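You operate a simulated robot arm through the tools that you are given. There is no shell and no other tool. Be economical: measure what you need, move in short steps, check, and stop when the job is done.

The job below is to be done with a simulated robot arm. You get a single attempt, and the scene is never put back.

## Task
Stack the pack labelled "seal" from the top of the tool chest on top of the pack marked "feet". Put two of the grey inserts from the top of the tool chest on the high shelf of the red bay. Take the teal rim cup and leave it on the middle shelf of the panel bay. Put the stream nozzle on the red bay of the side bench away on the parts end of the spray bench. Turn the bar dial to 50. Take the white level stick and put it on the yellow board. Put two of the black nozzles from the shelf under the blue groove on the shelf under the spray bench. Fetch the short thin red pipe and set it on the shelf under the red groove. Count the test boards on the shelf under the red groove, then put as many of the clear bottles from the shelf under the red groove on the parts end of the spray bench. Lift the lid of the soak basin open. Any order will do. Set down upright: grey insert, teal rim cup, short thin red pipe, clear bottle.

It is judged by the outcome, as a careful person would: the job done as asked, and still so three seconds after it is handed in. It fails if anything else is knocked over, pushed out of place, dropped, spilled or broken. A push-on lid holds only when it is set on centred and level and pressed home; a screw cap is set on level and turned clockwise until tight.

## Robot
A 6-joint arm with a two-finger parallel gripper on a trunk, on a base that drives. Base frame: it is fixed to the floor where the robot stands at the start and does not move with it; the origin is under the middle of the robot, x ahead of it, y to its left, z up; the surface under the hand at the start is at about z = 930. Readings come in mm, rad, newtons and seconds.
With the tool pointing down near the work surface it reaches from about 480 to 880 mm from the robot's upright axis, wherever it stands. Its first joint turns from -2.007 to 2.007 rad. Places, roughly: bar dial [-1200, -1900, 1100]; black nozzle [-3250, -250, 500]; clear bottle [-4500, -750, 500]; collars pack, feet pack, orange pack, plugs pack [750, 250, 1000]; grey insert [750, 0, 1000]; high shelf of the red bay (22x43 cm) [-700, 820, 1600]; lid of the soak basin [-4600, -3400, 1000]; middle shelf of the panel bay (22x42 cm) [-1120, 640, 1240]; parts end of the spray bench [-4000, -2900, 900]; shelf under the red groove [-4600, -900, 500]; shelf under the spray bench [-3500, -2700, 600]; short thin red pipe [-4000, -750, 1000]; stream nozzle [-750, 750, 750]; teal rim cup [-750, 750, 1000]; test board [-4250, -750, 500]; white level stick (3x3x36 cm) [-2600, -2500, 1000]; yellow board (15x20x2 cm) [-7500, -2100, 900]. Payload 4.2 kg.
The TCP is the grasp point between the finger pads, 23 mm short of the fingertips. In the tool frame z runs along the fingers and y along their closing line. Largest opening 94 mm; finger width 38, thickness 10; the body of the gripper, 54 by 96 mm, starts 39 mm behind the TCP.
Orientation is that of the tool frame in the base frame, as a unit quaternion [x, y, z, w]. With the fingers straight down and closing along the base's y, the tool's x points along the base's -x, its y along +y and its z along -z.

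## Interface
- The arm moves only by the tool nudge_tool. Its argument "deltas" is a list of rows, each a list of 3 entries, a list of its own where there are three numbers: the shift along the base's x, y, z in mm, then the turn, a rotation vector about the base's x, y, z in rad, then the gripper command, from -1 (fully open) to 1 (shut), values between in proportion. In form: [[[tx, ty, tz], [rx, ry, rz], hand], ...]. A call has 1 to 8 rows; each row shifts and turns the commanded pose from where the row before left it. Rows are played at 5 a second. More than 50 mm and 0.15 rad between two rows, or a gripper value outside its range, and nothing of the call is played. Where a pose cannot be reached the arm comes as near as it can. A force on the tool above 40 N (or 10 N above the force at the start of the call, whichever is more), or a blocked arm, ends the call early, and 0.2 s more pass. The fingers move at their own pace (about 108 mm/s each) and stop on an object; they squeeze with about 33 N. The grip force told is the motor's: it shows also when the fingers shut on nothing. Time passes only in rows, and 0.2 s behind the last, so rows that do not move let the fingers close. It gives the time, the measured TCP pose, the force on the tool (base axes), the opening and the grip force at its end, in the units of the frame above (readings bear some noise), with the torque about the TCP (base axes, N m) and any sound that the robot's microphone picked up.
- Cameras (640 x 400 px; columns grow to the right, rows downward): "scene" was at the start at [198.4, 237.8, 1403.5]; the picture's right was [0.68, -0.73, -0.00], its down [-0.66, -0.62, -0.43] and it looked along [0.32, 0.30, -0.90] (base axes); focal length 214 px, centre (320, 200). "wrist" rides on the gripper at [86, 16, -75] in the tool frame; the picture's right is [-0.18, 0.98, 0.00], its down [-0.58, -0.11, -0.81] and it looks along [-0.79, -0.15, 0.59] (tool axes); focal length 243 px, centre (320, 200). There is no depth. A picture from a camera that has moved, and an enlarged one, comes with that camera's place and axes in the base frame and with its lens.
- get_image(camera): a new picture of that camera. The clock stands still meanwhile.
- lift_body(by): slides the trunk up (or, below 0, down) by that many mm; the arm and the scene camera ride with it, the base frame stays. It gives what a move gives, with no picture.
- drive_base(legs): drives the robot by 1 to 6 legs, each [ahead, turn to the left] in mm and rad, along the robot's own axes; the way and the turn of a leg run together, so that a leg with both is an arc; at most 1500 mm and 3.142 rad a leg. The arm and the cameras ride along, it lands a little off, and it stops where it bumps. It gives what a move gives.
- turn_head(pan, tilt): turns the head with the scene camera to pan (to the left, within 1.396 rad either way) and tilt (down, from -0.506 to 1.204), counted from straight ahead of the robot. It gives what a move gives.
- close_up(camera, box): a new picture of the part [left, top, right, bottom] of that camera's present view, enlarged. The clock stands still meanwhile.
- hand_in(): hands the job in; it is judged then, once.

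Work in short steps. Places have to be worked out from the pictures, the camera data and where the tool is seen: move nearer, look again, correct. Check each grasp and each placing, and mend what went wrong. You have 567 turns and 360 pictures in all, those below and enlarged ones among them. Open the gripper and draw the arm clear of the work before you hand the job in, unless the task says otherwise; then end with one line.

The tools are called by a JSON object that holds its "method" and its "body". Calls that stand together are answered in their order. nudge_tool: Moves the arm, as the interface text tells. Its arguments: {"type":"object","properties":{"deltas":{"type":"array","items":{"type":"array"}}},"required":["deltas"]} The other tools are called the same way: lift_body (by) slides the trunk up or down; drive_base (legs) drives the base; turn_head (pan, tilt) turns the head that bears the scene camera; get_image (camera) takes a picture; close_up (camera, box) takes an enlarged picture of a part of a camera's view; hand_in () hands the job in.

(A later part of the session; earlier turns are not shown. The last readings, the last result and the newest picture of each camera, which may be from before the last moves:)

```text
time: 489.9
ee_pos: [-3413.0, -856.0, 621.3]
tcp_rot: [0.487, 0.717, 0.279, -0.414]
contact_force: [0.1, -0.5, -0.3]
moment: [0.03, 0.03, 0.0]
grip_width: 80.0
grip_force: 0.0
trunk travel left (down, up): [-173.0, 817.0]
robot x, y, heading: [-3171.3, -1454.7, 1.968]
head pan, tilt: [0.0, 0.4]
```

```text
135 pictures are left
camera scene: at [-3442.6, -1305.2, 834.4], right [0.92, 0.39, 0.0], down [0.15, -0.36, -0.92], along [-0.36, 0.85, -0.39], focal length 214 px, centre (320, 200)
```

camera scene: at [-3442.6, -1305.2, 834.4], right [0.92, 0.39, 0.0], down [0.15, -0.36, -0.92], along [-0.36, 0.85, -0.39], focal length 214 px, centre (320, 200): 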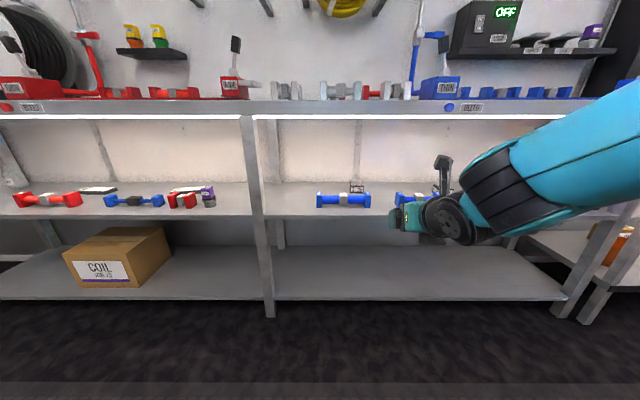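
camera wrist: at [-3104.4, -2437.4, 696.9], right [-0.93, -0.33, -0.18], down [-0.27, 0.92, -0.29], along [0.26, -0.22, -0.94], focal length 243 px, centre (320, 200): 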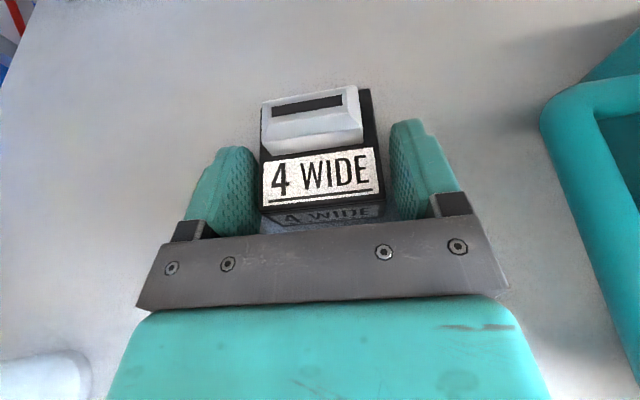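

Align with nozzle 2 (s≈3515), extend the arm, lower the trunk.

{"method": "nudge_tool", "body": {"deltas": [[[-20, 15, 10], [0, 0, 0], -0.8], [[-20, 15, 10], [0, 0, 0], -0.8], [[-12, 25, 10], [0, 0, 0], -0.8], [[-10, 25, 10], [0, 0, 0], -0.8], [[-10, 25, 10], [0, 0, 0], -0.8], [[-10, 25, 10], [0, 0, 0], -0.8], [[-8, 19, 0], [0, 0, 0], -0.8]]}}

{"method": "lift_body", "body": {"by": -85}}

{"method": "drive_base", "body": {"legs": [[210, 0]]}}

{"method": "get_image", "body": {"camera": "wrist"}}

{"method": "get_image", "body": {"camera": "scene"}}

```text
time: 491.5
ee_pos: [-3503.3, -706.5, 681.3]
tcp_rot: [0.488, 0.716, 0.28, -0.413]
contact_force: [0.1, 0.3, -0.1]
moment: [0.01, 0.0, -0.01]
grip_width: 84.6
grip_force: 0.0
trunk travel left (down, up): [-173.0, 817.0]
robot x, y, heading: [-3171.2, -1458.7, 1.97]
head pan, tilt: [0.0, 0.4]
```

```text
time: 492.8
ee_pos: [-3504.1, -706.2, 596.8]
tcp_rot: [0.487, 0.716, 0.28, -0.414]
contact_force: [-0.5, 0.6, 0.3]
moment: [-0.02, -0.01, -0.01]
grip_width: 84.9
grip_force: 0.1
trunk travel left (down, up): [-88.0, 902.0]
robot x, y, heading: [-3171.4, -1454.3, 1.974]
head pan, tilt: [0.0, 0.4]
```

```text
time: 494.4
ee_pos: [-3586.7, -512.1, 596.5]
tcp_rot: [0.487, 0.716, 0.28, -0.413]
contact_force: [0.1, -0.4, 0.4]
moment: [0.01, -0.03, -0.04]
grip_width: 84.5
grip_force: 0.1
trunk travel left (down, up): [-88.0, 902.0]
robot x, y, heading: [-3255.3, -1258.7, 1.968]
head pan, tilt: [0.0, 0.4]
```

```text
134 pictures are left
camera wrist: at [-3563.8, -526.2, 709.1], right [0.95, 0.28, -0.16], down [0.26, -0.96, -0.1], along [-0.18, 0.05, -0.98], focal length 243 px, centre (320, 200)
```

wrist: 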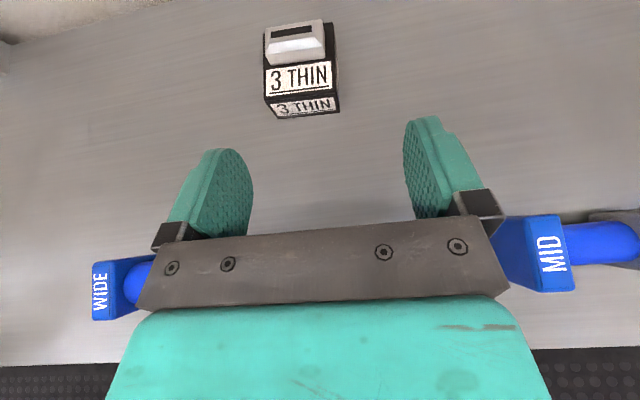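

```text
133 pictures are left
camera scene: at [-3525.1, -1110.7, 749.4], right [0.92, 0.39, 0.0], down [0.15, -0.36, -0.92], along [-0.36, 0.85, -0.39], focal length 214 px, centre (320, 200)
```

scene: 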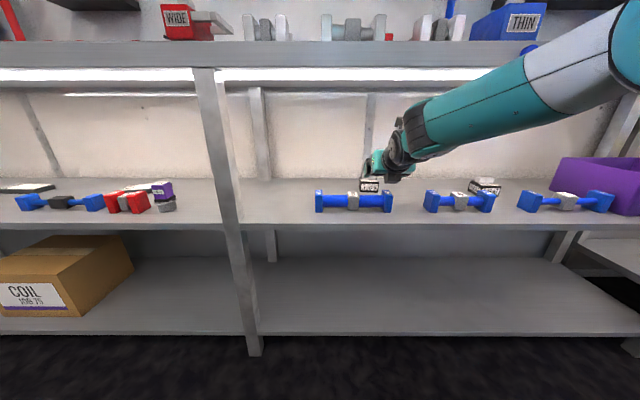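

Shift left 19, drive 70, then lower to 534 and view.

{"method": "nudge_tool", "body": {"deltas": [[[-17.5, -7.5, 0], [0, 0, 0], -0.8]]}}

{"method": "drive_base", "body": {"legs": [[70, 0]]}}

{"method": "nudge_tool", "body": {"deltas": [[[0, 0, -22], [0, 0, 0], -0.8], [[0, 0, -22], [0, 0, 0], -0.8], [[0, 0, -18], [0, 0, 0], -0.8], [[0, 0, 0], [0, 0, 0], -0.8]]}}

{"method": "get_image", "body": {"camera": "wrist"}}

```text
time: 494.8
ee_pos: [-3603.7, -519.7, 597.4]
tcp_rot: [0.488, 0.717, 0.28, -0.413]
contact_force: [0.1, 0.2, 0.0]
moment: [0.0, 0.04, 0.01]
grip_width: 84.6
grip_force: 0.0
trunk travel left (down, up): [-88.0, 902.0]
robot x, y, heading: [-3254.8, -1264.1, 1.97]
head pan, tilt: [0.0, 0.4]
```

```text
time: 495.8
ee_pos: [-3631.3, -453.8, 596.9]
tcp_rot: [0.487, 0.717, 0.279, -0.414]
contact_force: [-0.6, -0.1, -0.2]
moment: [0.04, -0.02, 0.01]
grip_width: 84.2
grip_force: 0.0
trunk travel left (down, up): [-88.0, 902.0]
robot x, y, heading: [-3279.0, -1196.6, 1.968]
head pan, tilt: [0.0, 0.4]
```

```text
time: 496.8
ee_pos: [-3631.5, -455.1, 533.6]
tcp_rot: [0.487, 0.717, 0.279, -0.413]
contact_force: [0.2, 0.4, -0.4]
moment: [0.01, -0.01, -0.02]
grip_width: 84.8
grip_force: 0.0
trunk travel left (down, up): [-88.0, 902.0]
robot x, y, heading: [-3278.9, -1195.8, 1.969]
head pan, tilt: [0.0, 0.4]
```

```text
132 pictures are left
camera wrist: at [-3608.6, -468.2, 647.3], right [0.95, 0.28, -0.16], down [0.26, -0.96, -0.1], along [-0.18, 0.05, -0.98], focal length 243 px, centre (320, 200)
```

wrist: 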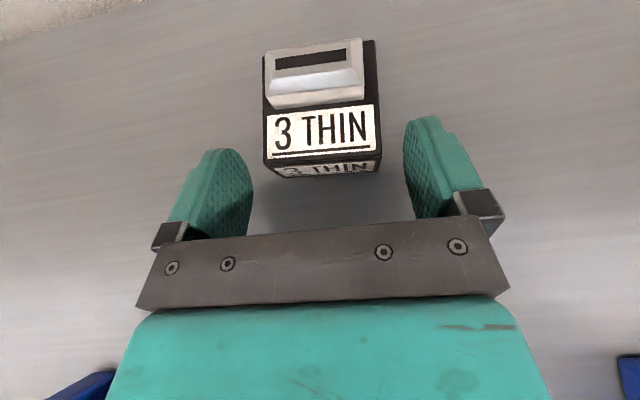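

Centred. Advance 32 mm and close.

{"method": "nudge_tool", "body": {"deltas": [[[-6, 15, 0], [0, 0, 0], -0.8], [[-6, 15, 0], [0, 0, 0], -0.8], [[0, 0, 0], [0, 0, 0], 0], [[0, 0, 0], [0, 0, 0], 1], [[0, 0, 0], [0, 0, 0], 1], [[0, 0, 0], [0, 0, 0], 1]]}}

{"method": "lift_body", "body": {"by": 70}}

{"method": "get_image", "body": {"camera": "wrist"}}

```text
time: 498.2
ee_pos: [-3644.8, -424.5, 533.9]
tcp_rot: [0.487, 0.717, 0.28, -0.413]
contact_force: [0.0, -0.4, 0.3]
moment: [-0.01, 0.03, 0.0]
grip_width: 57.8
grip_force: 32.9
trunk travel left (down, up): [-88.0, 902.0]
robot x, y, heading: [-3279.4, -1195.6, 1.972]
head pan, tilt: [0.0, 0.4]
```

```text
time: 499.3
ee_pos: [-3644.8, -423.6, 605.5]
tcp_rot: [0.487, 0.716, 0.28, -0.414]
contact_force: [0.6, 0.2, -1.4]
moment: [-0.02, -0.01, 0.0]
grip_width: 57.8
grip_force: 33.3
trunk travel left (down, up): [-158.0, 832.0]
robot x, y, heading: [-3279.4, -1195.8, 1.974]
head pan, tilt: [0.0, 0.4]
```

```text
131 pictures are left
camera wrist: at [-3620.6, -438.1, 717.3], right [0.95, 0.28, -0.16], down [0.26, -0.96, -0.1], along [-0.18, 0.05, -0.98], focal length 243 px, centre (320, 200)
```

wrist: 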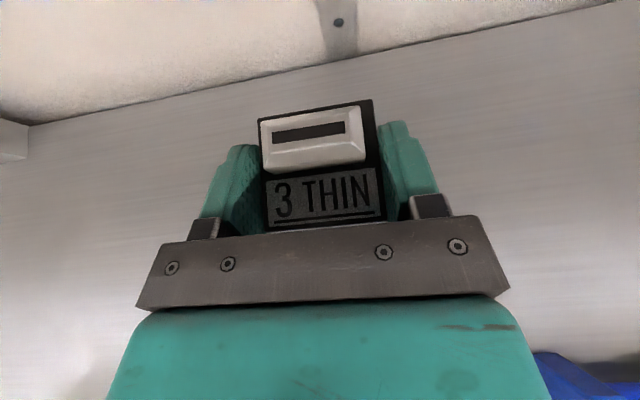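

Held. Back out, retract, and drive to the spray bench shelf.

{"method": "drive_base", "body": {"legs": [[-400, 0]]}}

{"method": "nudge_tool", "body": {"deltas": [[[14, -34, 0], [0, 0, 0], 1], [[14, -34, 0], [0, 0, 0], 1], [[14, -34, 0], [0, 0, 0], 1], [[14, -34, 0], [0, 0, 0], 1], [[14, -34, 0], [0, 0, 0], 1]]}}

{"method": "drive_base", "body": {"legs": [[130, 0], [0, 1.571], [314, 0], [0, 1.571]]}}

{"method": "lift_body", "body": {"by": 50}}

{"method": "get_image", "body": {"camera": "scene"}}

```text
time: 501.8
ee_pos: [-3491.1, -795.4, 605.5]
tcp_rot: [0.485, 0.718, 0.279, -0.414]
contact_force: [0.5, 0.5, -1.2]
moment: [-0.02, 0.0, 0.0]
grip_width: 57.9
grip_force: 33.2
trunk travel left (down, up): [-158.0, 832.0]
robot x, y, heading: [-3120.4, -1565.4, 1.978]
head pan, tilt: [0.0, 0.4]
```

```text
time: 503.0
ee_pos: [-3421.6, -966.3, 605.0]
tcp_rot: [0.485, 0.718, 0.278, -0.414]
contact_force: [-0.6, -0.2, -0.8]
moment: [0.0, -0.03, -0.02]
grip_width: 58.0
grip_force: 32.4
trunk travel left (down, up): [-158.0, 832.0]
robot x, y, heading: [-3127.1, -1564.7, 1.974]
head pan, tilt: [0.0, 0.4]
```

```text
time: 513.6
ee_pos: [-3157.7, -2170.8, 605.1]
tcp_rot: [0.719, -0.483, 0.415, 0.278]
contact_force: [-0.3, -0.6, -0.7]
moment: [0.0, -0.01, -0.01]
grip_width: 57.9
grip_force: 32.8
trunk travel left (down, up): [-158.0, 832.0]
robot x, y, heading: [-3458.7, -1570.2, -1.159]
head pan, tilt: [0.0, 0.4]
```

```text
time: 514.5
ee_pos: [-3156.6, -2170.1, 654.9]
tcp_rot: [0.72, -0.483, 0.415, 0.277]
contact_force: [0.0, -0.5, -1.9]
moment: [0.04, 0.03, 0.0]
grip_width: 57.9
grip_force: 33.2
trunk travel left (down, up): [-208.0, 782.0]
robot x, y, heading: [-3464.2, -1570.2, -1.159]
head pan, tilt: [0.0, 0.4]
```

```text
130 pictures are left
camera scene: at [-3182.4, -1717.8, 869.4], right [-0.92, -0.4, 0.0], down [-0.16, 0.36, -0.92], along [0.37, -0.84, -0.39], focal length 214 px, centre (320, 200)
```

scene: 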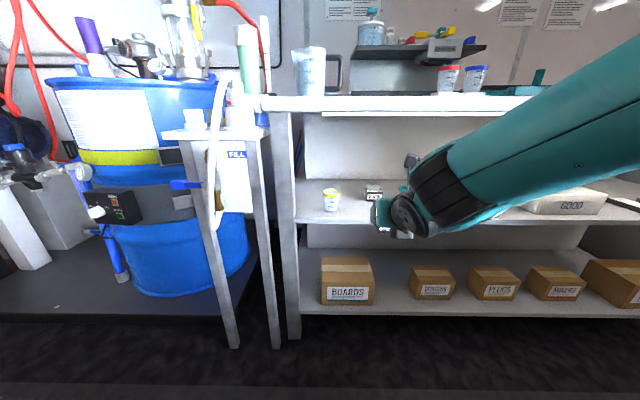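

{"method": "drive_base", "body": {"legs": [[170, 0]]}}

{"method": "get_image", "body": {"camera": "wrist"}}

```text
time: 516.0
ee_pos: [-3088.8, -2327.5, 654.8]
tcp_rot: [0.719, -0.482, 0.416, 0.278]
contact_force: [0.5, -0.1, -2.1]
moment: [0.03, -0.03, -0.01]
grip_width: 57.7
grip_force: 33.1
trunk travel left (down, up): [-208.0, 782.0]
robot x, y, heading: [-3392.9, -1727.2, -1.16]
head pan, tilt: [0.0, 0.4]
```

```text
129 pictures are left
camera wrist: at [-3111.8, -2314.7, 767.4], right [-0.94, -0.29, -0.16], down [-0.27, 0.96, -0.1], along [0.18, -0.05, -0.98], focal length 243 px, centre (320, 200)
```

wrist: 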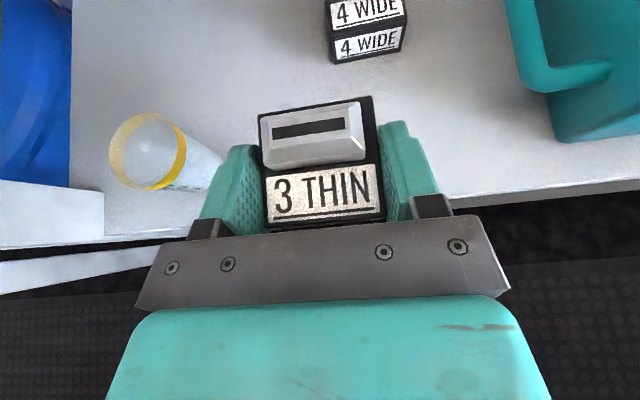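

Shelf front edge is at d≈-919, so aim for centre d≈-985 and shift right 30 away from the cup.

{"method": "nudge_tool", "body": {"deltas": [[[-22, -10, 0], [0, 0, 0], 1], [[5, -26, 0], [0, 0, 0], 1], [[11, -26, 0], [0, 0, 0], 1], [[0, 0, -20], [0, 0, 0], 1], [[0, 0, -20], [0, 0, 0], 1], [[0, 0, 0], [0, 0, 0], 1]]}}

{"method": "get_image", "body": {"camera": "wrist"}}

```text
time: 517.4
ee_pos: [-3095.4, -2390.7, 615.1]
tcp_rot: [0.72, -0.483, 0.415, 0.277]
contact_force: [0.7, -0.5, -1.3]
moment: [0.02, 0.03, 0.0]
grip_width: 57.8
grip_force: 33.3
trunk travel left (down, up): [-208.0, 782.0]
robot x, y, heading: [-3390.4, -1730.5, -1.16]
head pan, tilt: [0.0, 0.4]
```

```text
128 pictures are left
camera wrist: at [-3118.2, -2377.0, 727.6], right [-0.94, -0.29, -0.16], down [-0.27, 0.96, -0.1], along [0.18, -0.05, -0.98], focal length 243 px, centre (320, 200)
```

wrist: 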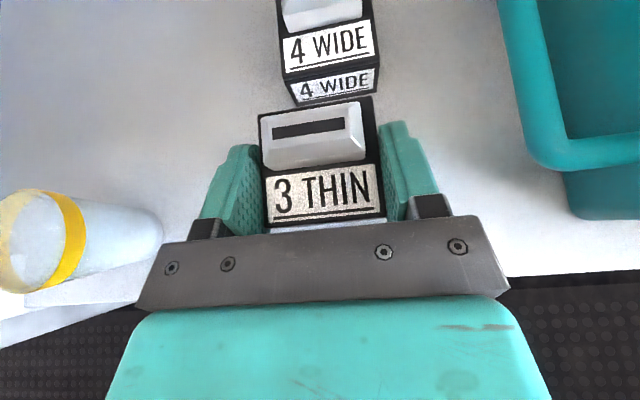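

Clear. Lower to contact (expected ≈595).

{"method": "nudge_tool", "body": {"deltas": [[[0, 0, -10], [0, 0, 0], 1], [[0, 0, -6], [0, 0, 0], 1], [[0, 0, -3], [0, 0, 0], 1], [[0, 0, -2], [0, 0, 0], 1], [[0, 0, 0], [0, 0, 0], 1]]}}

```text
time: 518.6
ee_pos: [-3093.6, -2389.6, 595.0]
tcp_rot: [0.719, -0.483, 0.416, 0.278]
contact_force: [-0.5, 0.8, 1.8]
moment: [-0.03, -0.07, 0.02]
grip_width: 57.8
grip_force: 32.7
trunk travel left (down, up): [-208.0, 782.0]
robot x, y, heading: [-3389.6, -1723.8, -1.164]
head pan, tilt: [0.0, 0.4]
```

Just touching. Press 1.5 mm, then release and check.

{"method": "nudge_tool", "body": {"deltas": [[[0, 0, -1.5], [0, 0, 0], 1], [[0, 0, 0.5], [0, 0, 0], 1], [[0, 0, 0], [0, 0, 0], -0.4], [[0, 0, 0], [0, 0, 0], -0.5], [[0, 0, 0], [0, 0, 0], -0.5]]}}

{"method": "drive_base", "body": {"legs": [[-260, 0]]}}

{"method": "get_image", "body": {"camera": "scene"}}

```text
time: 519.8
ee_pos: [-3095.9, -2390.1, 593.1]
tcp_rot: [0.719, -0.483, 0.415, 0.278]
contact_force: [-0.5, -0.2, -0.6]
moment: [-0.02, -0.01, 0.01]
grip_width: 70.6
grip_force: 0.1
trunk travel left (down, up): [-208.0, 782.0]
robot x, y, heading: [-3388.9, -1730.0, -1.156]
head pan, tilt: [0.0, 0.4]
```

```text
time: 521.7
ee_pos: [-3199.8, -2151.7, 592.5]
tcp_rot: [0.719, -0.484, 0.414, 0.278]
contact_force: [0.4, 0.3, 0.0]
moment: [-0.03, 0.03, -0.01]
grip_width: 70.5
grip_force: 0.0
trunk travel left (down, up): [-208.0, 782.0]
robot x, y, heading: [-3498.4, -1491.0, -1.162]
head pan, tilt: [0.0, 0.4]
```

```text
127 pictures are left
camera scene: at [-3218.1, -1636.5, 869.4], right [-0.92, -0.4, 0.0], down [-0.15, 0.36, -0.92], along [0.37, -0.85, -0.39], focal length 214 px, centre (320, 200)
```

scene: 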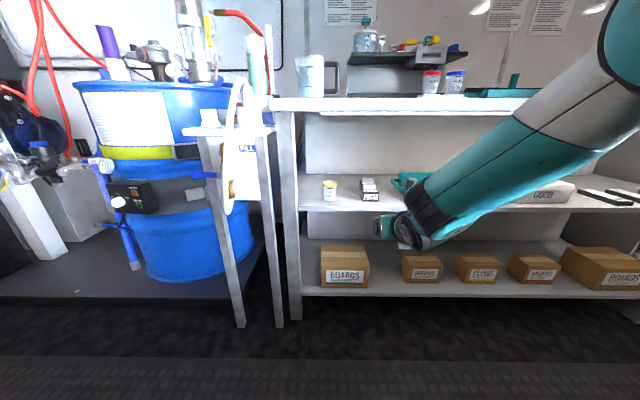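

Both black nozzles are on the shelf. Now look for the white level stick near the blue barrel.

{"method": "lift_body", "body": {"by": 400}}

{"method": "drive_base", "body": {"legs": [[0, 1.571], [330, 0], [0, -1.571]]}}

{"method": "turn_head", "body": {"pan": 0.1, "tilt": 0.4}}

{"method": "get_image", "body": {"camera": "scene"}}

```text
time: 525.5
ee_pos: [-3200.4, -2150.9, 992.4]
tcp_rot: [0.719, -0.485, 0.414, 0.278]
contact_force: [-0.4, 0.2, -0.1]
moment: [-0.01, 0.02, 0.0]
grip_width: 70.5
grip_force: 0.1
trunk travel left (down, up): [-608.0, 382.0]
robot x, y, heading: [-3494.1, -1490.1, -1.165]
head pan, tilt: [0.0, 0.4]
```

```text
time: 535.3
ee_pos: [-2892.8, -2017.3, 993.4]
tcp_rot: [0.72, -0.482, 0.415, 0.276]
contact_force: [0.4, 0.1, -0.7]
moment: [-0.04, -0.01, -0.01]
grip_width: 70.5
grip_force: 0.0
trunk travel left (down, up): [-608.0, 382.0]
robot x, y, heading: [-3193.2, -1363.2, -1.161]
head pan, tilt: [0.0, 0.4]
```

```text
time: 536.0
ee_pos: [-2893.4, -2017.8, 992.6]
tcp_rot: [0.72, -0.482, 0.416, 0.277]
contact_force: [-0.3, 0.4, 0.2]
moment: [0.01, -0.01, -0.03]
grip_width: 70.5
grip_force: 0.1
trunk travel left (down, up): [-608.0, 382.0]
robot x, y, heading: [-3193.9, -1357.7, -1.155]
head pan, tilt: [0.099, 0.4]
```

```text
126 pictures are left
camera scene: at [-2906.3, -1499.1, 1269.4], right [-0.87, -0.49, 0.0], down [-0.19, 0.34, -0.92], along [0.45, -0.8, -0.39], focal length 214 px, centre (320, 200)
```

scene: 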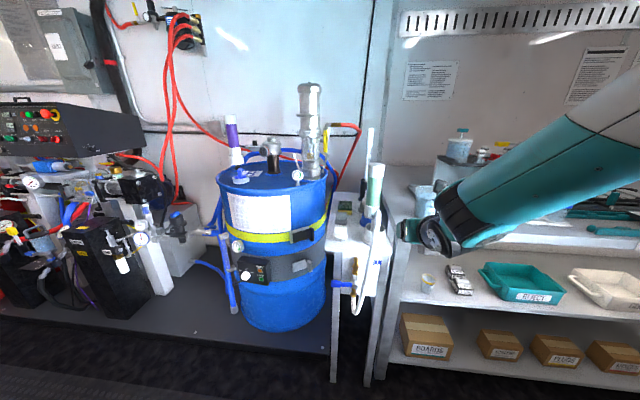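

{"method": "close_up", "body": {"camera": "scene", "box": [200, 60, 420, 220]}}

{"method": "close_up", "body": {"camera": "scene", "box": [310, 110, 410, 250]}}

```text
2.50 times, centred on (310, 140) of scene
camera zoom: at [-2906.3, -1499.1, 1269.4], right [-0.87, -0.49, 0.0], down [-0.19, 0.34, -0.92], along [0.45, -0.8, -0.39], focal length 536 px, centre (345, 350)
```

zoom: 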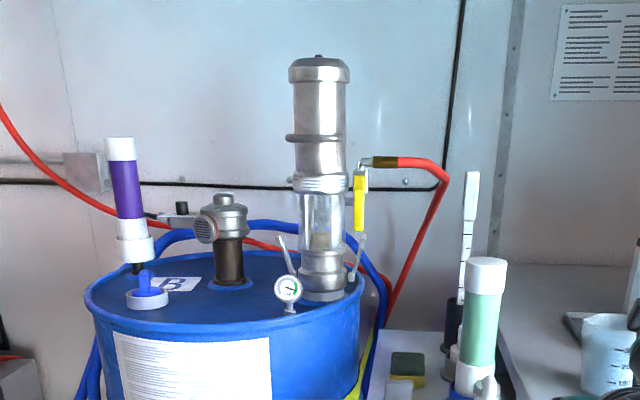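

```text
2.86 times, centred on (360, 180) of scene
camera zoom: at [-2906.3, -1499.1, 1269.4], right [-0.87, -0.49, 0.0], down [-0.19, 0.34, -0.92], along [0.45, -0.8, -0.39], focal length 613 px, centre (206, 257)
```

zoom: 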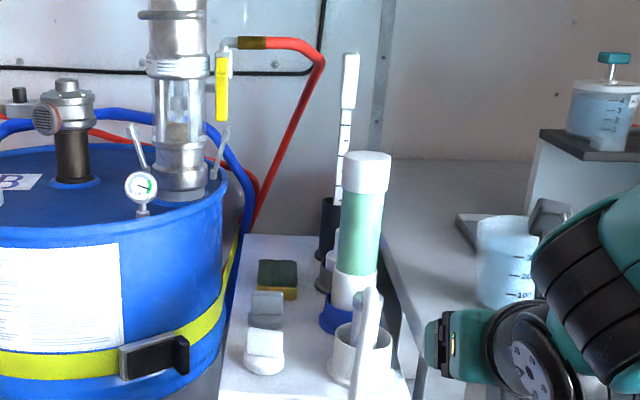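

Found it: the white stick with black marks standing in a dark holder behind the green tube, at about (-2604,-2500), top z≈1185. Raise the trunk, bring the (rolled) tool to horizontal and shift left.

{"method": "lift_body", "body": {"by": 130}}

{"method": "nudge_tool", "body": {"deltas": [[[20, 2, 5], [-0.119, -0.052, 0], -0.5], [[20, 2, 5], [-0.119, -0.052, 0], -0.5], [[20, 2, 5], [-0.119, -0.052, 0], -0.5], [[20, 2, 5], [-0.119, -0.052, 0], -0.5]]}}

{"method": "drive_base", "body": {"legs": [[250, 0]]}}

{"method": "turn_head", "body": {"pan": 0.0, "tilt": 0.4}}

{"method": "get_image", "body": {"camera": "scene"}}

{"method": "get_image", "body": {"camera": "wrist"}}

```text
time: 537.6
ee_pos: [-2894.3, -2018.1, 1122.1]
tcp_rot: [0.72, -0.482, 0.415, 0.277]
contact_force: [-0.5, 0.4, -0.1]
moment: [-0.06, -0.02, 0.02]
grip_width: 70.5
grip_force: 0.1
trunk travel left (down, up): [-738.0, 252.0]
robot x, y, heading: [-3192.8, -1358.8, -1.159]
head pan, tilt: [0.099, 0.4]
```

```text
time: 538.6
ee_pos: [-2815.1, -2009.7, 1143.0]
tcp_rot: [0.587, -0.396, 0.59, 0.388]
contact_force: [-0.2, 1.4, 0.2]
moment: [0.02, 0.03, 0.0]
grip_width: 70.6
grip_force: 0.1
trunk travel left (down, up): [-738.0, 252.0]
robot x, y, heading: [-3189.6, -1357.3, -1.154]
head pan, tilt: [0.099, 0.4]
```

```text
time: 540.4
ee_pos: [-2712.9, -2239.3, 1143.2]
tcp_rot: [0.588, -0.396, 0.589, 0.387]
contact_force: [-0.1, -0.1, 0.4]
moment: [0.02, -0.02, -0.03]
grip_width: 70.5
grip_force: 0.1
trunk travel left (down, up): [-738.0, 252.0]
robot x, y, heading: [-3092.6, -1589.0, -1.156]
head pan, tilt: [0.099, 0.4]
```

```text
time: 541.1
ee_pos: [-2712.5, -2239.9, 1143.0]
tcp_rot: [0.588, -0.396, 0.589, 0.387]
contact_force: [0.5, 1.2, 0.0]
moment: [0.01, 0.02, 0.0]
grip_width: 70.3
grip_force: 0.0
trunk travel left (down, up): [-738.0, 252.0]
robot x, y, heading: [-3091.6, -1590.6, -1.154]
head pan, tilt: [0.0, 0.4]
```

```text
123 pictures are left
camera scene: at [-2812.9, -1733.1, 1399.4], right [-0.91, -0.4, 0.0], down [-0.16, 0.36, -0.92], along [0.37, -0.84, -0.39], focal length 214 px, centre (320, 200)
```

scene: 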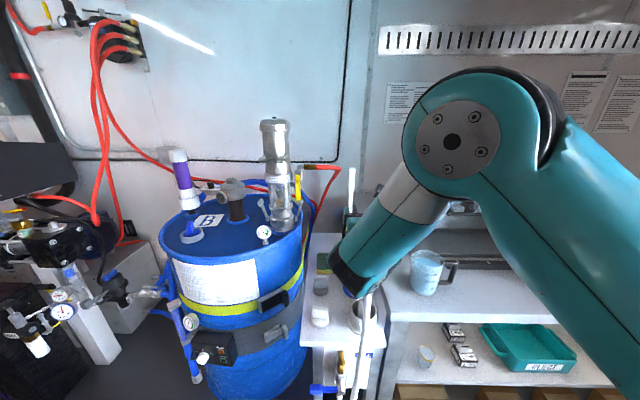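

```text
122 pictures are left
camera wrist: at [-2756.1, -2178.4, 1230.3], right [-0.91, -0.38, -0.2], down [-0.21, 0.79, -0.58], along [0.37, -0.48, -0.79], focal length 243 px, centre (320, 200)
```

wrist: 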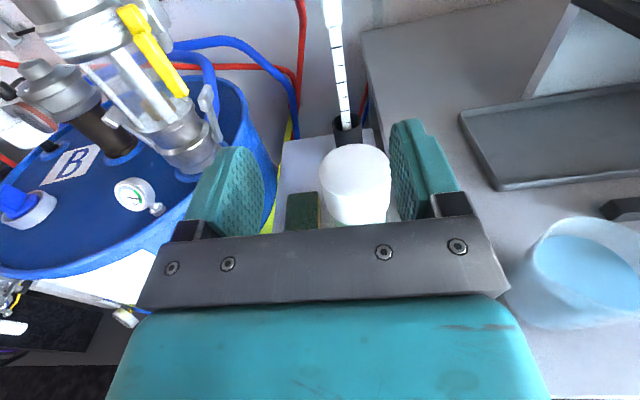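

Tool is horizontal and nearly aligned; stick is at s≈3389, d≈-1274; green tube top z≈1063 lies below the path. Shift right 10, drive 215 and look.

{"method": "nudge_tool", "body": {"deltas": [[[-9, -4, -8], [0, 0, 0], -0.5]]}}

{"method": "drive_base", "body": {"legs": [[215, 0]]}}

{"method": "get_image", "body": {"camera": "wrist"}}

{"method": "get_image", "body": {"camera": "scene"}}

```text
time: 541.5
ee_pos: [-2720.4, -2243.7, 1135.1]
tcp_rot: [0.589, -0.395, 0.59, 0.386]
contact_force: [0.4, -0.6, 0.0]
moment: [-0.01, 0.0, 0.01]
grip_width: 70.4
grip_force: 0.1
trunk travel left (down, up): [-738.0, 252.0]
robot x, y, heading: [-3089.9, -1590.0, -1.154]
head pan, tilt: [0.0, 0.4]
```

```text
time: 543.2
ee_pos: [-2634.3, -2442.1, 1135.2]
tcp_rot: [0.588, -0.397, 0.589, 0.388]
contact_force: [-0.3, 0.9, -1.1]
moment: [0.04, -0.01, -0.01]
grip_width: 70.6
grip_force: 0.1
trunk travel left (down, up): [-738.0, 252.0]
robot x, y, heading: [-3003.3, -1787.1, -1.159]
head pan, tilt: [0.0, 0.4]
```

```text
121 pictures are left
camera wrist: at [-2678.7, -2380.7, 1222.3], right [-0.91, -0.38, -0.2], down [-0.21, 0.79, -0.58], along [0.37, -0.48, -0.79], focal length 243 px, centre (320, 200)
```

wrist: 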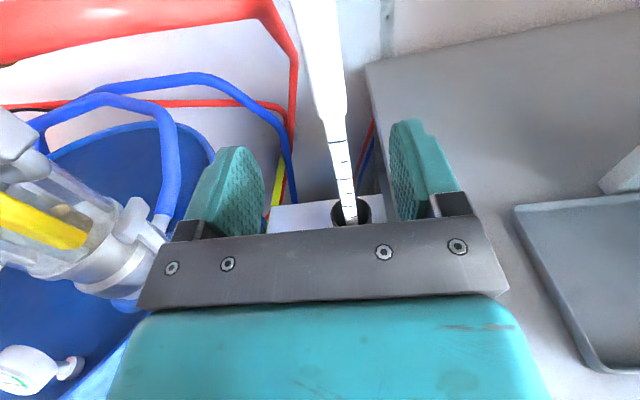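

```text
120 pictures are left
camera scene: at [-2726.0, -1931.7, 1399.3], right [-0.92, -0.4, 0.0], down [-0.16, 0.36, -0.92], along [0.37, -0.84, -0.39], focal length 214 px, centre (320, 200)
```

scene: 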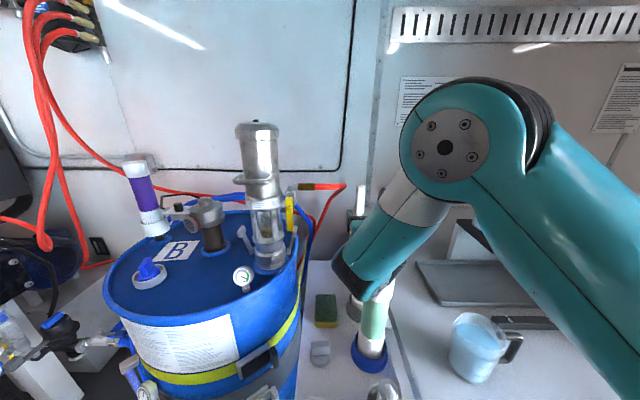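

Two-view intersection puts the stick at (-2579,-2581), top z≈1178. Advance 115 by arm and recheck.

{"method": "nudge_tool", "body": {"deltas": [[[14, -35, 0], [0, 0, 0], -0.5], [[14, -35, 0], [0, 0, 0], -0.5], [[14, -35, 0], [0, 0, 0], -0.5], [[0, 0, 0], [0, 0, 0], -0.5]]}}

{"method": "get_image", "body": {"camera": "wrist"}}

{"method": "get_image", "body": {"camera": "scene"}}

```text
time: 544.2
ee_pos: [-2593.6, -2547.0, 1135.6]
tcp_rot: [0.589, -0.395, 0.59, 0.387]
contact_force: [0.0, 1.0, -0.1]
moment: [0.01, 0.01, -0.03]
grip_width: 70.6
grip_force: 0.1
trunk travel left (down, up): [-738.0, 252.0]
robot x, y, heading: [-3007.8, -1784.9, -1.156]
head pan, tilt: [0.0, 0.4]
```

```text
119 pictures are left
camera wrist: at [-2636.9, -2486.2, 1222.7], right [-0.91, -0.38, -0.19], down [-0.21, 0.79, -0.58], along [0.37, -0.48, -0.79], focal length 243 px, centre (320, 200)
```

wrist: 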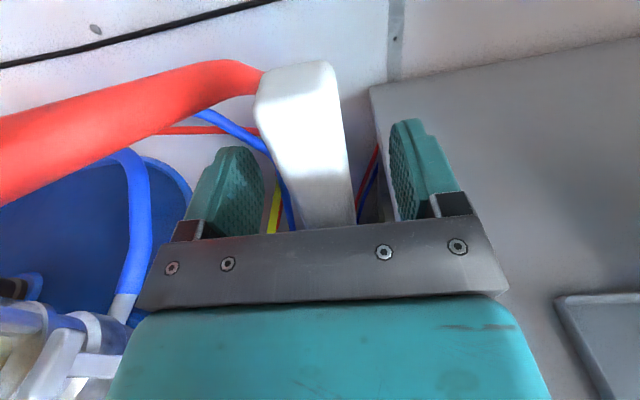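

```text
118 pictures are left
camera scene: at [-2726.1, -1931.5, 1399.4], right [-0.92, -0.4, 0.0], down [-0.16, 0.36, -0.92], along [0.37, -0.84, -0.39], focal length 214 px, centre (320, 200)
```

scene: 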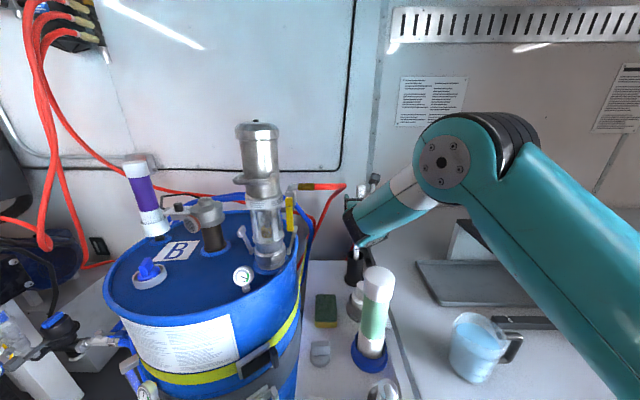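

Stick is laterally centred. Narrow to 56 mm and advance 28 mm.

{"method": "nudge_tool", "body": {"deltas": [[[0, 0, 0], [0, 0, 0], -0.2], [[5, -13, 0], [0, 0, 0], -0.2], [[5, -13, 0], [0, 0, 0], -0.2], [[0, 0, 0], [0, 0, 0], -0.2]]}}

{"method": "get_image", "body": {"camera": "wrist"}}

```text
time: 545.2
ee_pos: [-2582.8, -2574.8, 1135.2]
tcp_rot: [0.588, -0.396, 0.589, 0.388]
contact_force: [0.7, 0.2, 0.1]
moment: [0.01, -0.02, -0.04]
grip_width: 56.6
grip_force: 0.0
trunk travel left (down, up): [-738.0, 252.0]
robot x, y, heading: [-3005.3, -1785.3, -1.156]
head pan, tilt: [0.0, 0.4]
```

```text
117 pictures are left
camera wrist: at [-2626.8, -2512.1, 1222.6], right [-0.91, -0.38, -0.19], down [-0.21, 0.79, -0.58], along [0.37, -0.48, -0.79], focal length 243 px, centre (320, 200)
```

wrist: 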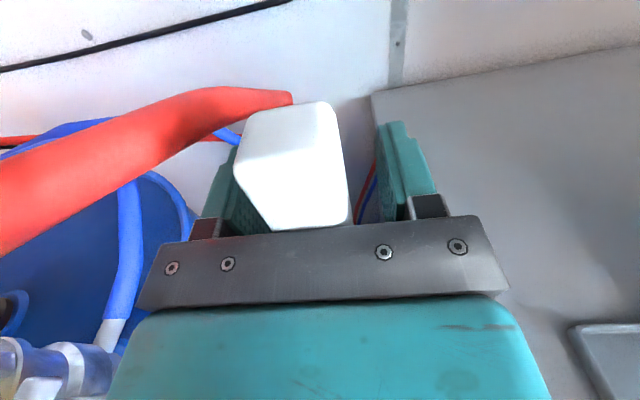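

Close on the stick and check.

{"method": "nudge_tool", "body": {"deltas": [[[0, 0, 0], [0, 0, 0], 0.3], [[0, 0, 0], [0, 0, 0], 1], [[0, 0, 0], [0, 0, 0], 1], [[0, 0, 0], [0, 0, 0], 1]]}}

{"method": "get_image", "body": {"camera": "wrist"}}

```text
time: 546.2
ee_pos: [-2583.4, -2573.1, 1135.6]
tcp_rot: [0.588, -0.397, 0.589, 0.388]
contact_force: [-0.2, -0.6, 0.0]
moment: [-0.08, 0.17, 0.03]
grip_width: 25.2
grip_force: 32.9
trunk travel left (down, up): [-738.0, 252.0]
robot x, y, heading: [-3001.1, -1787.6, -1.153]
head pan, tilt: [0.0, 0.4]
```

```text
116 pictures are left
camera wrist: at [-2626.9, -2512.0, 1222.8], right [-0.91, -0.38, -0.2], down [-0.21, 0.79, -0.58], along [0.37, -0.48, -0.79], focal length 243 px, centre (320, 200)
```

wrist: 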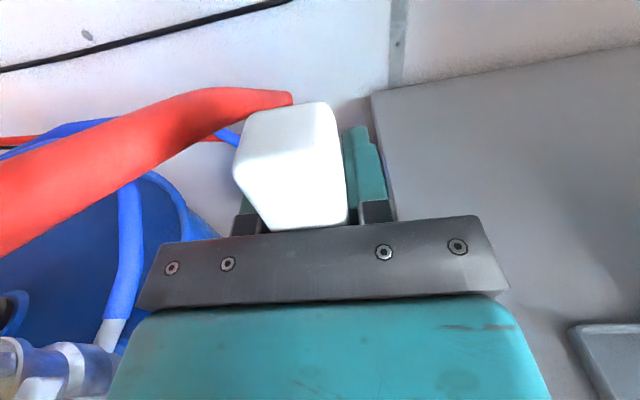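

Gripped (25 mm). Lift straight up with the trunk.

{"method": "lift_body", "body": {"by": 120}}

{"method": "lift_body", "body": {"by": 130}}

{"method": "get_image", "body": {"camera": "scene"}}

```text
time: 547.7
ee_pos: [-2584.1, -2572.2, 1256.1]
tcp_rot: [0.588, -0.396, 0.589, 0.388]
contact_force: [-0.2, 0.3, -1.8]
moment: [-0.06, 0.02, 0.02]
grip_width: 25.4
grip_force: 32.8
trunk travel left (down, up): [-858.0, 132.0]
robot x, y, heading: [-3005.6, -1789.3, -1.154]
head pan, tilt: [0.0, 0.4]
```

```text
time: 549.2
ee_pos: [-2583.1, -2573.4, 1385.8]
tcp_rot: [0.588, -0.397, 0.588, 0.389]
contact_force: [0.1, -0.3, -1.3]
moment: [-0.05, -0.03, -0.01]
grip_width: 25.5
grip_force: 32.7
trunk travel left (down, up): [-988.0, 2.0]
robot x, y, heading: [-3002.8, -1782.2, -1.155]
head pan, tilt: [0.0, 0.4]
```

```text
115 pictures are left
camera scene: at [-2726.0, -1931.7, 1649.3], right [-0.92, -0.4, 0.0], down [-0.16, 0.36, -0.92], along [0.37, -0.84, -0.39], focal length 214 px, centre (320, 200)
```

scene: 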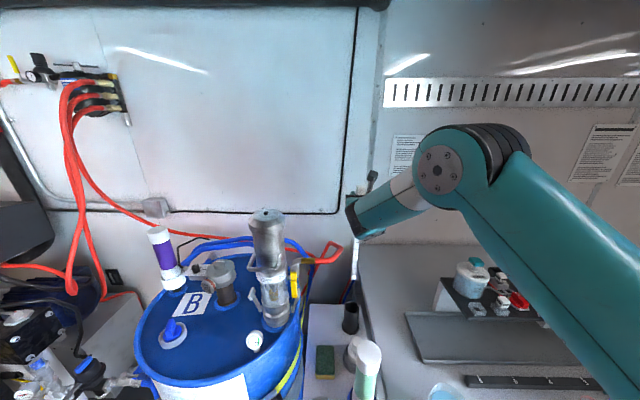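

Stick is out of its holder. Raise 40 more by arm and back away.

{"method": "nudge_tool", "body": {"deltas": [[[0, 0, 25], [0, 0, 0], 1], [[0, 0, 25], [0, 0, 0], 1]]}}

{"method": "drive_base", "body": {"legs": [[-430, 0]]}}

{"method": "get_image", "body": {"camera": "scene"}}

```text
time: 549.8
ee_pos: [-2582.4, -2573.0, 1434.5]
tcp_rot: [0.588, -0.396, 0.589, 0.387]
contact_force: [0.0, 0.5, -2.1]
moment: [-0.07, -0.05, 0.01]
grip_width: 25.4
grip_force: 33.1
trunk travel left (down, up): [-988.0, 2.0]
robot x, y, heading: [-3006.2, -1783.8, -1.162]
head pan, tilt: [0.0, 0.4]
```

```text
time: 552.5
ee_pos: [-2757.0, -2180.6, 1434.6]
tcp_rot: [0.587, -0.397, 0.588, 0.389]
contact_force: [-0.4, -0.3, -1.4]
moment: [-0.05, -0.03, 0.03]
grip_width: 25.3
grip_force: 32.9
trunk travel left (down, up): [-988.0, 2.0]
robot x, y, heading: [-3174.3, -1390.4, -1.163]
head pan, tilt: [0.0, 0.4]
```

```text
114 pictures are left
camera scene: at [-2898.4, -1539.2, 1649.3], right [-0.92, -0.4, 0.0], down [-0.16, 0.36, -0.92], along [0.37, -0.84, -0.39], focal length 214 px, centre (320, 200)
```

scene: 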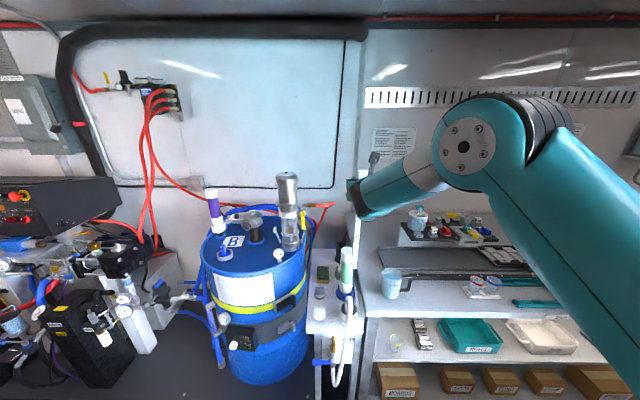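

Retract the arm and drive down the aisle toward the yellow board.

{"method": "nudge_tool", "body": {"deltas": [[[-15, 35, -10], [0, 0, 0], 1], [[-15, 35, -10], [0, 0, 0], 1], [[-15, 35, -10], [0, 0, 0], 1], [[-15, 35, -10], [0, 0, 0], 1], [[-15, 35, 0], [0, 0, 0], 1]]}}

{"method": "lift_body", "body": {"by": -180}}

{"method": "drive_base", "body": {"legs": [[0, -1.575], [1500, 0], [1500, 0]]}}

{"method": "turn_head", "body": {"pan": -0.5, "tilt": 0.4}}

{"method": "get_image", "body": {"camera": "scene"}}

```text
time: 553.7
ee_pos: [-2831.6, -2006.1, 1395.0]
tcp_rot: [0.587, -0.397, 0.589, 0.389]
contact_force: [0.8, -0.4, -0.7]
moment: [-0.07, -0.04, 0.03]
grip_width: 25.7
grip_force: 33.0
trunk travel left (down, up): [-988.0, 2.0]
robot x, y, heading: [-3177.6, -1394.0, -1.161]
head pan, tilt: [0.0, 0.4]
```

```text
time: 555.7
ee_pos: [-2831.3, -2005.9, 1214.9]
tcp_rot: [0.588, -0.397, 0.589, 0.388]
contact_force: [0.5, 0.5, -1.5]
moment: [-0.06, -0.02, -0.01]
grip_width: 25.4
grip_force: 33.0
trunk travel left (down, up): [-808.0, 182.0]
robot x, y, heading: [-3176.4, -1391.2, -1.167]
head pan, tilt: [0.0, 0.4]
```

```text
time: 574.0
ee_pos: [-6528.5, -3003.2, 1215.2]
tcp_rot: [-0.143, 0.695, -0.15, -0.689]
contact_force: [-0.2, -0.2, -1.8]
moment: [0.0, 0.05, 0.01]
grip_width: 25.2
grip_force: 33.6
trunk travel left (down, up): [-808.0, 182.0]
robot x, y, heading: [-5924.9, -2645.2, -2.71]
head pan, tilt: [0.0, 0.4]
```

```text
time: 574.9
ee_pos: [-6529.0, -3002.2, 1214.4]
tcp_rot: [-0.143, 0.695, -0.15, -0.689]
contact_force: [0.8, -0.2, -0.9]
moment: [-0.01, -0.01, 0.0]
grip_width: 25.2
grip_force: 32.7
trunk travel left (down, up): [-808.0, 182.0]
robot x, y, heading: [-5923.8, -2640.9, -2.706]
head pan, tilt: [-0.499, 0.4]
```

```text
113 pictures are left
camera scene: at [-6071.0, -2877.8, 1469.3], right [0.06, 1.0, 0.0], down [0.39, -0.02, -0.92], along [-0.92, 0.06, -0.39], focal length 214 px, centre (320, 200)
```

scene: 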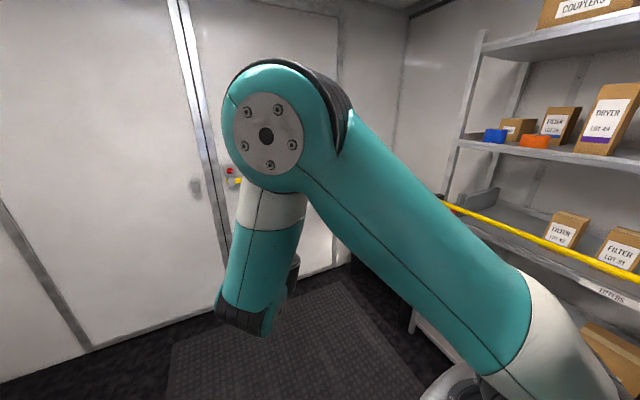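

{"method": "turn_head", "body": {"pan": -1.0, "tilt": 0.45}}

{"method": "get_image", "body": {"camera": "scene"}}

```text
time: 575.9
ee_pos: [-6527.2, -3002.7, 1215.5]
tcp_rot: [-0.144, 0.694, -0.15, -0.689]
contact_force: [0.4, 0.0, -1.4]
moment: [0.0, 0.03, 0.02]
grip_width: 25.3
grip_force: 32.7
trunk travel left (down, up): [-808.0, 182.0]
robot x, y, heading: [-5924.1, -2644.6, -2.702]
head pan, tilt: [-1.0, 0.45]
```

```text
112 pictures are left
camera scene: at [-6056.2, -2834.5, 1464.7], right [0.53, 0.84, 0.0], down [0.37, -0.23, -0.9], along [-0.76, 0.48, -0.44], focal length 214 px, centre (320, 200)
```

scene: 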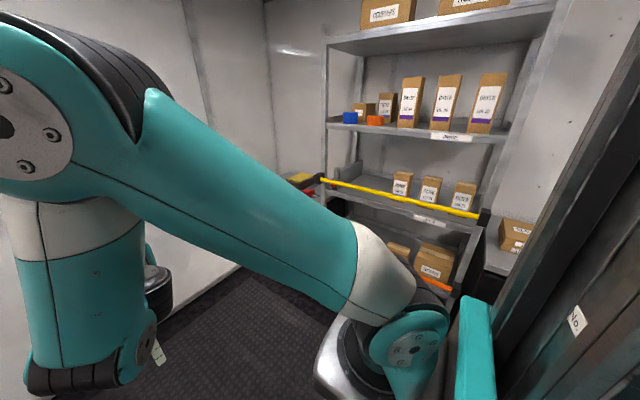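

{"method": "close_up", "body": {"camera": "scene", "box": [260, 140, 380, 240]}}

```text
4.00 times, centred on (320, 190) of scene
camera zoom: at [-6056.2, -2834.5, 1464.7], right [0.53, 0.84, 0.0], down [0.37, -0.23, -0.9], along [-0.76, 0.48, -0.44], focal length 858 px, centre (320, 240)
```

zoom: 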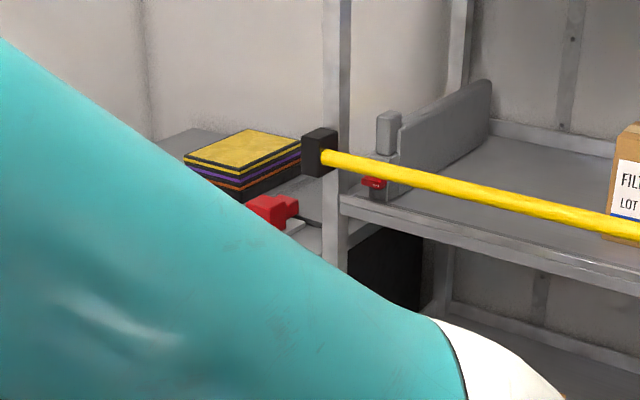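

The yellow board is the top of a small stack at about (-7500,-2097), z≈878, on a table beyond the rack. Drive 520 further and look again.

{"method": "drive_base", "body": {"legs": [[0, -0.036], [520, 0]]}}

{"method": "turn_head", "body": {"pan": -0.85, "tilt": 0.5}}

{"method": "get_image", "body": {"camera": "scene"}}

```text
time: 579.3
ee_pos: [-7022.8, -3186.4, 1214.8]
tcp_rot: [-0.131, 0.697, -0.138, -0.691]
contact_force: [-0.4, 0.0, -1.7]
moment: [-0.02, 0.02, 0.02]
grip_width: 25.6
grip_force: 32.7
trunk travel left (down, up): [-808.0, 182.0]
robot x, y, heading: [-6406.9, -2848.9, -2.737]
head pan, tilt: [-1.0, 0.45]
```

```text
time: 580.0
ee_pos: [-7022.0, -3186.7, 1214.9]
tcp_rot: [-0.132, 0.697, -0.139, -0.691]
contact_force: [0.8, 0.3, -1.8]
moment: [0.0, 0.08, 0.0]
grip_width: 25.3
grip_force: 32.4
trunk travel left (down, up): [-808.0, 182.0]
robot x, y, heading: [-6406.3, -2848.2, -2.741]
head pan, tilt: [-0.85, 0.499]
```

```text
110 pictures are left
camera scene: at [-6551.4, -3046.4, 1460.2], right [0.43, 0.9, 0.0], down [0.43, -0.21, -0.88], along [-0.79, 0.38, -0.48], focal length 214 px, centre (320, 200)
```

scene: 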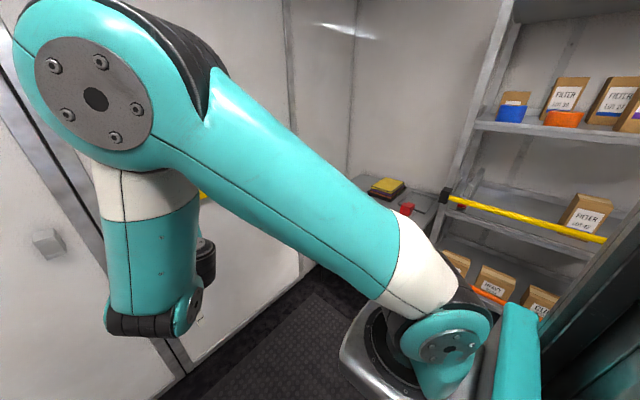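

Board refined to ≈(-7525,-2085,860); rack front at d≈753 ends at s≈7360. I turn around (through the n side), then reverse to s≈7680 so the hand never nears the end wall.

{"method": "drive_base", "body": {"legs": [[0, -3.138], [-400, 0]]}}

{"method": "turn_head", "body": {"pan": 1.2, "tilt": 0.5}}

{"method": "get_image", "body": {"camera": "scene"}}

```text
time: 589.9
ee_pos: [-6158.4, -2668.5, 1214.2]
tcp_rot: [0.697, 0.128, 0.692, -0.134]
contact_force: [-0.1, -0.9, -1.6]
moment: [-0.02, -0.04, 0.02]
grip_width: 25.4
grip_force: 32.7
trunk travel left (down, up): [-808.0, 182.0]
robot x, y, heading: [-6778.4, -3003.2, 0.394]
head pan, tilt: [-0.85, 0.499]
```

```text
time: 591.8
ee_pos: [-6159.8, -2668.2, 1215.2]
tcp_rot: [0.697, 0.129, 0.692, -0.136]
contact_force: [0.1, -0.5, -1.5]
moment: [0.02, -0.06, 0.04]
grip_width: 25.4
grip_force: 32.4
trunk travel left (down, up): [-808.0, 182.0]
robot x, y, heading: [-6780.0, -3000.1, 0.39]
head pan, tilt: [1.201, 0.499]
```

```text
109 pictures are left
camera scene: at [-6712.4, -2672.2, 1460.2], right [1.0, 0.02, 0.0], down [0.01, -0.48, -0.88], along [-0.02, 0.88, -0.48], focal length 214 px, centre (320, 200)
```

scene: 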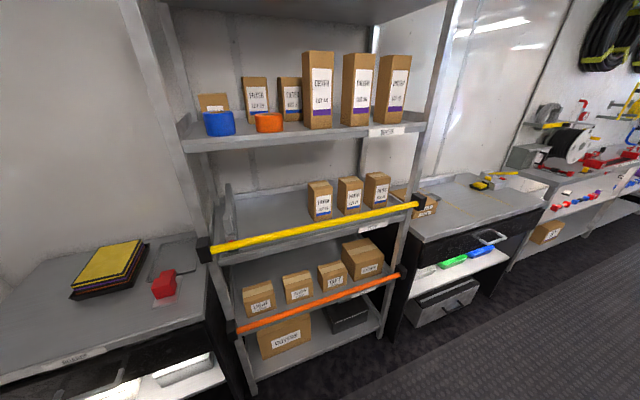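

Excellent view of the board stack. Reverse 260 more and turn left to face it.

{"method": "drive_base", "body": {"legs": [[-260, 0], [0, 1.583]]}}

{"method": "turn_head", "body": {"pan": 0.0, "tilt": 0.7}}

{"method": "get_image", "body": {"camera": "scene"}}

```text
time: 597.5
ee_pos: [-7358.6, -2487.4, 1214.6]
tcp_rot: [-0.4, -0.585, -0.392, 0.586]
contact_force: [-0.1, 0.0, -2.7]
moment: [0.06, 0.01, 0.0]
grip_width: 25.5
grip_force: 33.0
trunk travel left (down, up): [-808.0, 182.0]
robot x, y, heading: [-7021.1, -3099.8, 1.972]
head pan, tilt: [1.201, 0.499]
```

```text
time: 599.0
ee_pos: [-7357.6, -2487.1, 1215.7]
tcp_rot: [-0.4, -0.585, -0.391, 0.587]
contact_force: [-1.0, -0.1, -1.5]
moment: [0.03, 0.02, 0.01]
grip_width: 25.1
grip_force: 33.0
trunk travel left (down, up): [-808.0, 182.0]
robot x, y, heading: [-7022.5, -3102.7, 1.973]
head pan, tilt: [0.0, 0.7]
```

```text
108 pictures are left
camera scene: at [-7290.4, -2960.0, 1442.5], right [0.92, 0.39, 0.0], down [0.25, -0.59, -0.76], along [-0.3, 0.7, -0.64], focal length 214 px, centre (320, 200)
```

scene: 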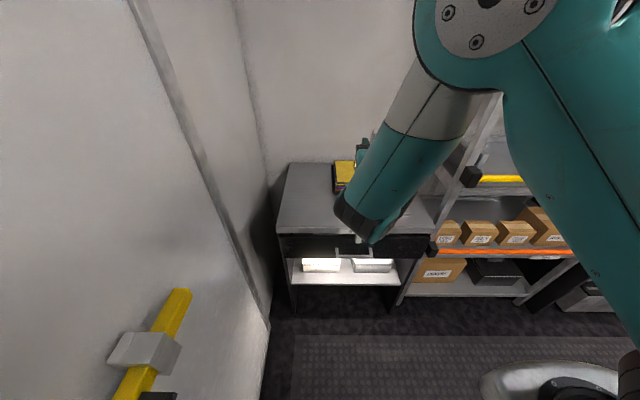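

Now reorient: shift the hand 150 right, then roll the tool +90° about its axis so the stick lies horizontally pointing left.

{"method": "nudge_tool", "body": {"deltas": [[[34, 15, 0], [0, 0, 0], 1], [[34, 15, 0], [0, 0, 0], 1], [[34, 15, 0], [0, 0, 0], 1], [[34, 15, 0], [0, 0, 0], 1], [[0, 0, 0], [-0.055, 0.129, 0], 1], [[0, 0, 0], [-0.055, 0.129, 0], 1], [[0, 0, 0], [-0.055, 0.129, 0], 1], [[0, 0, 0], [-0.055, 0.129, 0], 1]]}}

{"method": "nudge_tool", "body": {"deltas": [[[0, 0, 0], [-0.055, 0.129, 0], 1], [[0, 0, 0], [-0.055, 0.129, 0], 1], [[0, 0, 0], [-0.055, 0.129, 0], 1], [[0, 0, 0], [-0.055, 0.129, 0], 1], [[0, 0, 0], [-0.055, 0.129, 0], 1], [[0, 0, 0], [-0.055, 0.129, 0], 1], [[0, 0, 0], [-0.055, 0.129, 0], 1], [[0, 0, 0], [-0.012, 0.03, 0], 1]]}}

{"method": "get_image", "body": {"camera": "scene"}}

```text
time: 600.8
ee_pos: [-7223.3, -2422.3, 1218.9]
tcp_rot: [-0.549, -0.455, -0.21, 0.669]
contact_force: [0.5, 0.5, -1.8]
moment: [0.09, -0.11, -0.01]
grip_width: 25.4
grip_force: 32.9
out of reach, approached as far as the arm can: row 3
trunk travel left (down, up): [-808.0, 182.0]
robot x, y, heading: [-7022.6, -3102.5, 1.967]
head pan, tilt: [0.0, 0.7]
```

```text
time: 602.5
ee_pos: [-7223.9, -2423.2, 1219.1]
tcp_rot: [0.7, 0.139, -0.147, -0.685]
contact_force: [0.1, 0.1, -1.6]
moment: [0.11, -0.25, 0.01]
grip_width: 25.5
grip_force: 33.1
trunk travel left (down, up): [-808.0, 182.0]
robot x, y, heading: [-7020.5, -3102.8, 1.973]
head pan, tilt: [0.0, 0.7]
```

```text
107 pictures are left
camera scene: at [-7290.3, -2959.9, 1442.5], right [0.92, 0.39, 0.0], down [0.25, -0.59, -0.76], along [-0.3, 0.7, -0.64], focal length 214 px, centre (320, 200)
```

scene: 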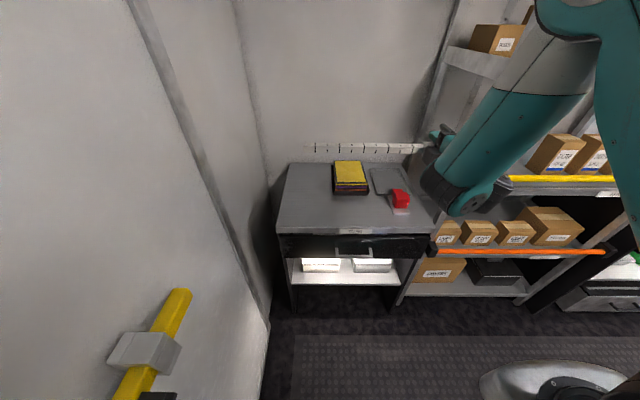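

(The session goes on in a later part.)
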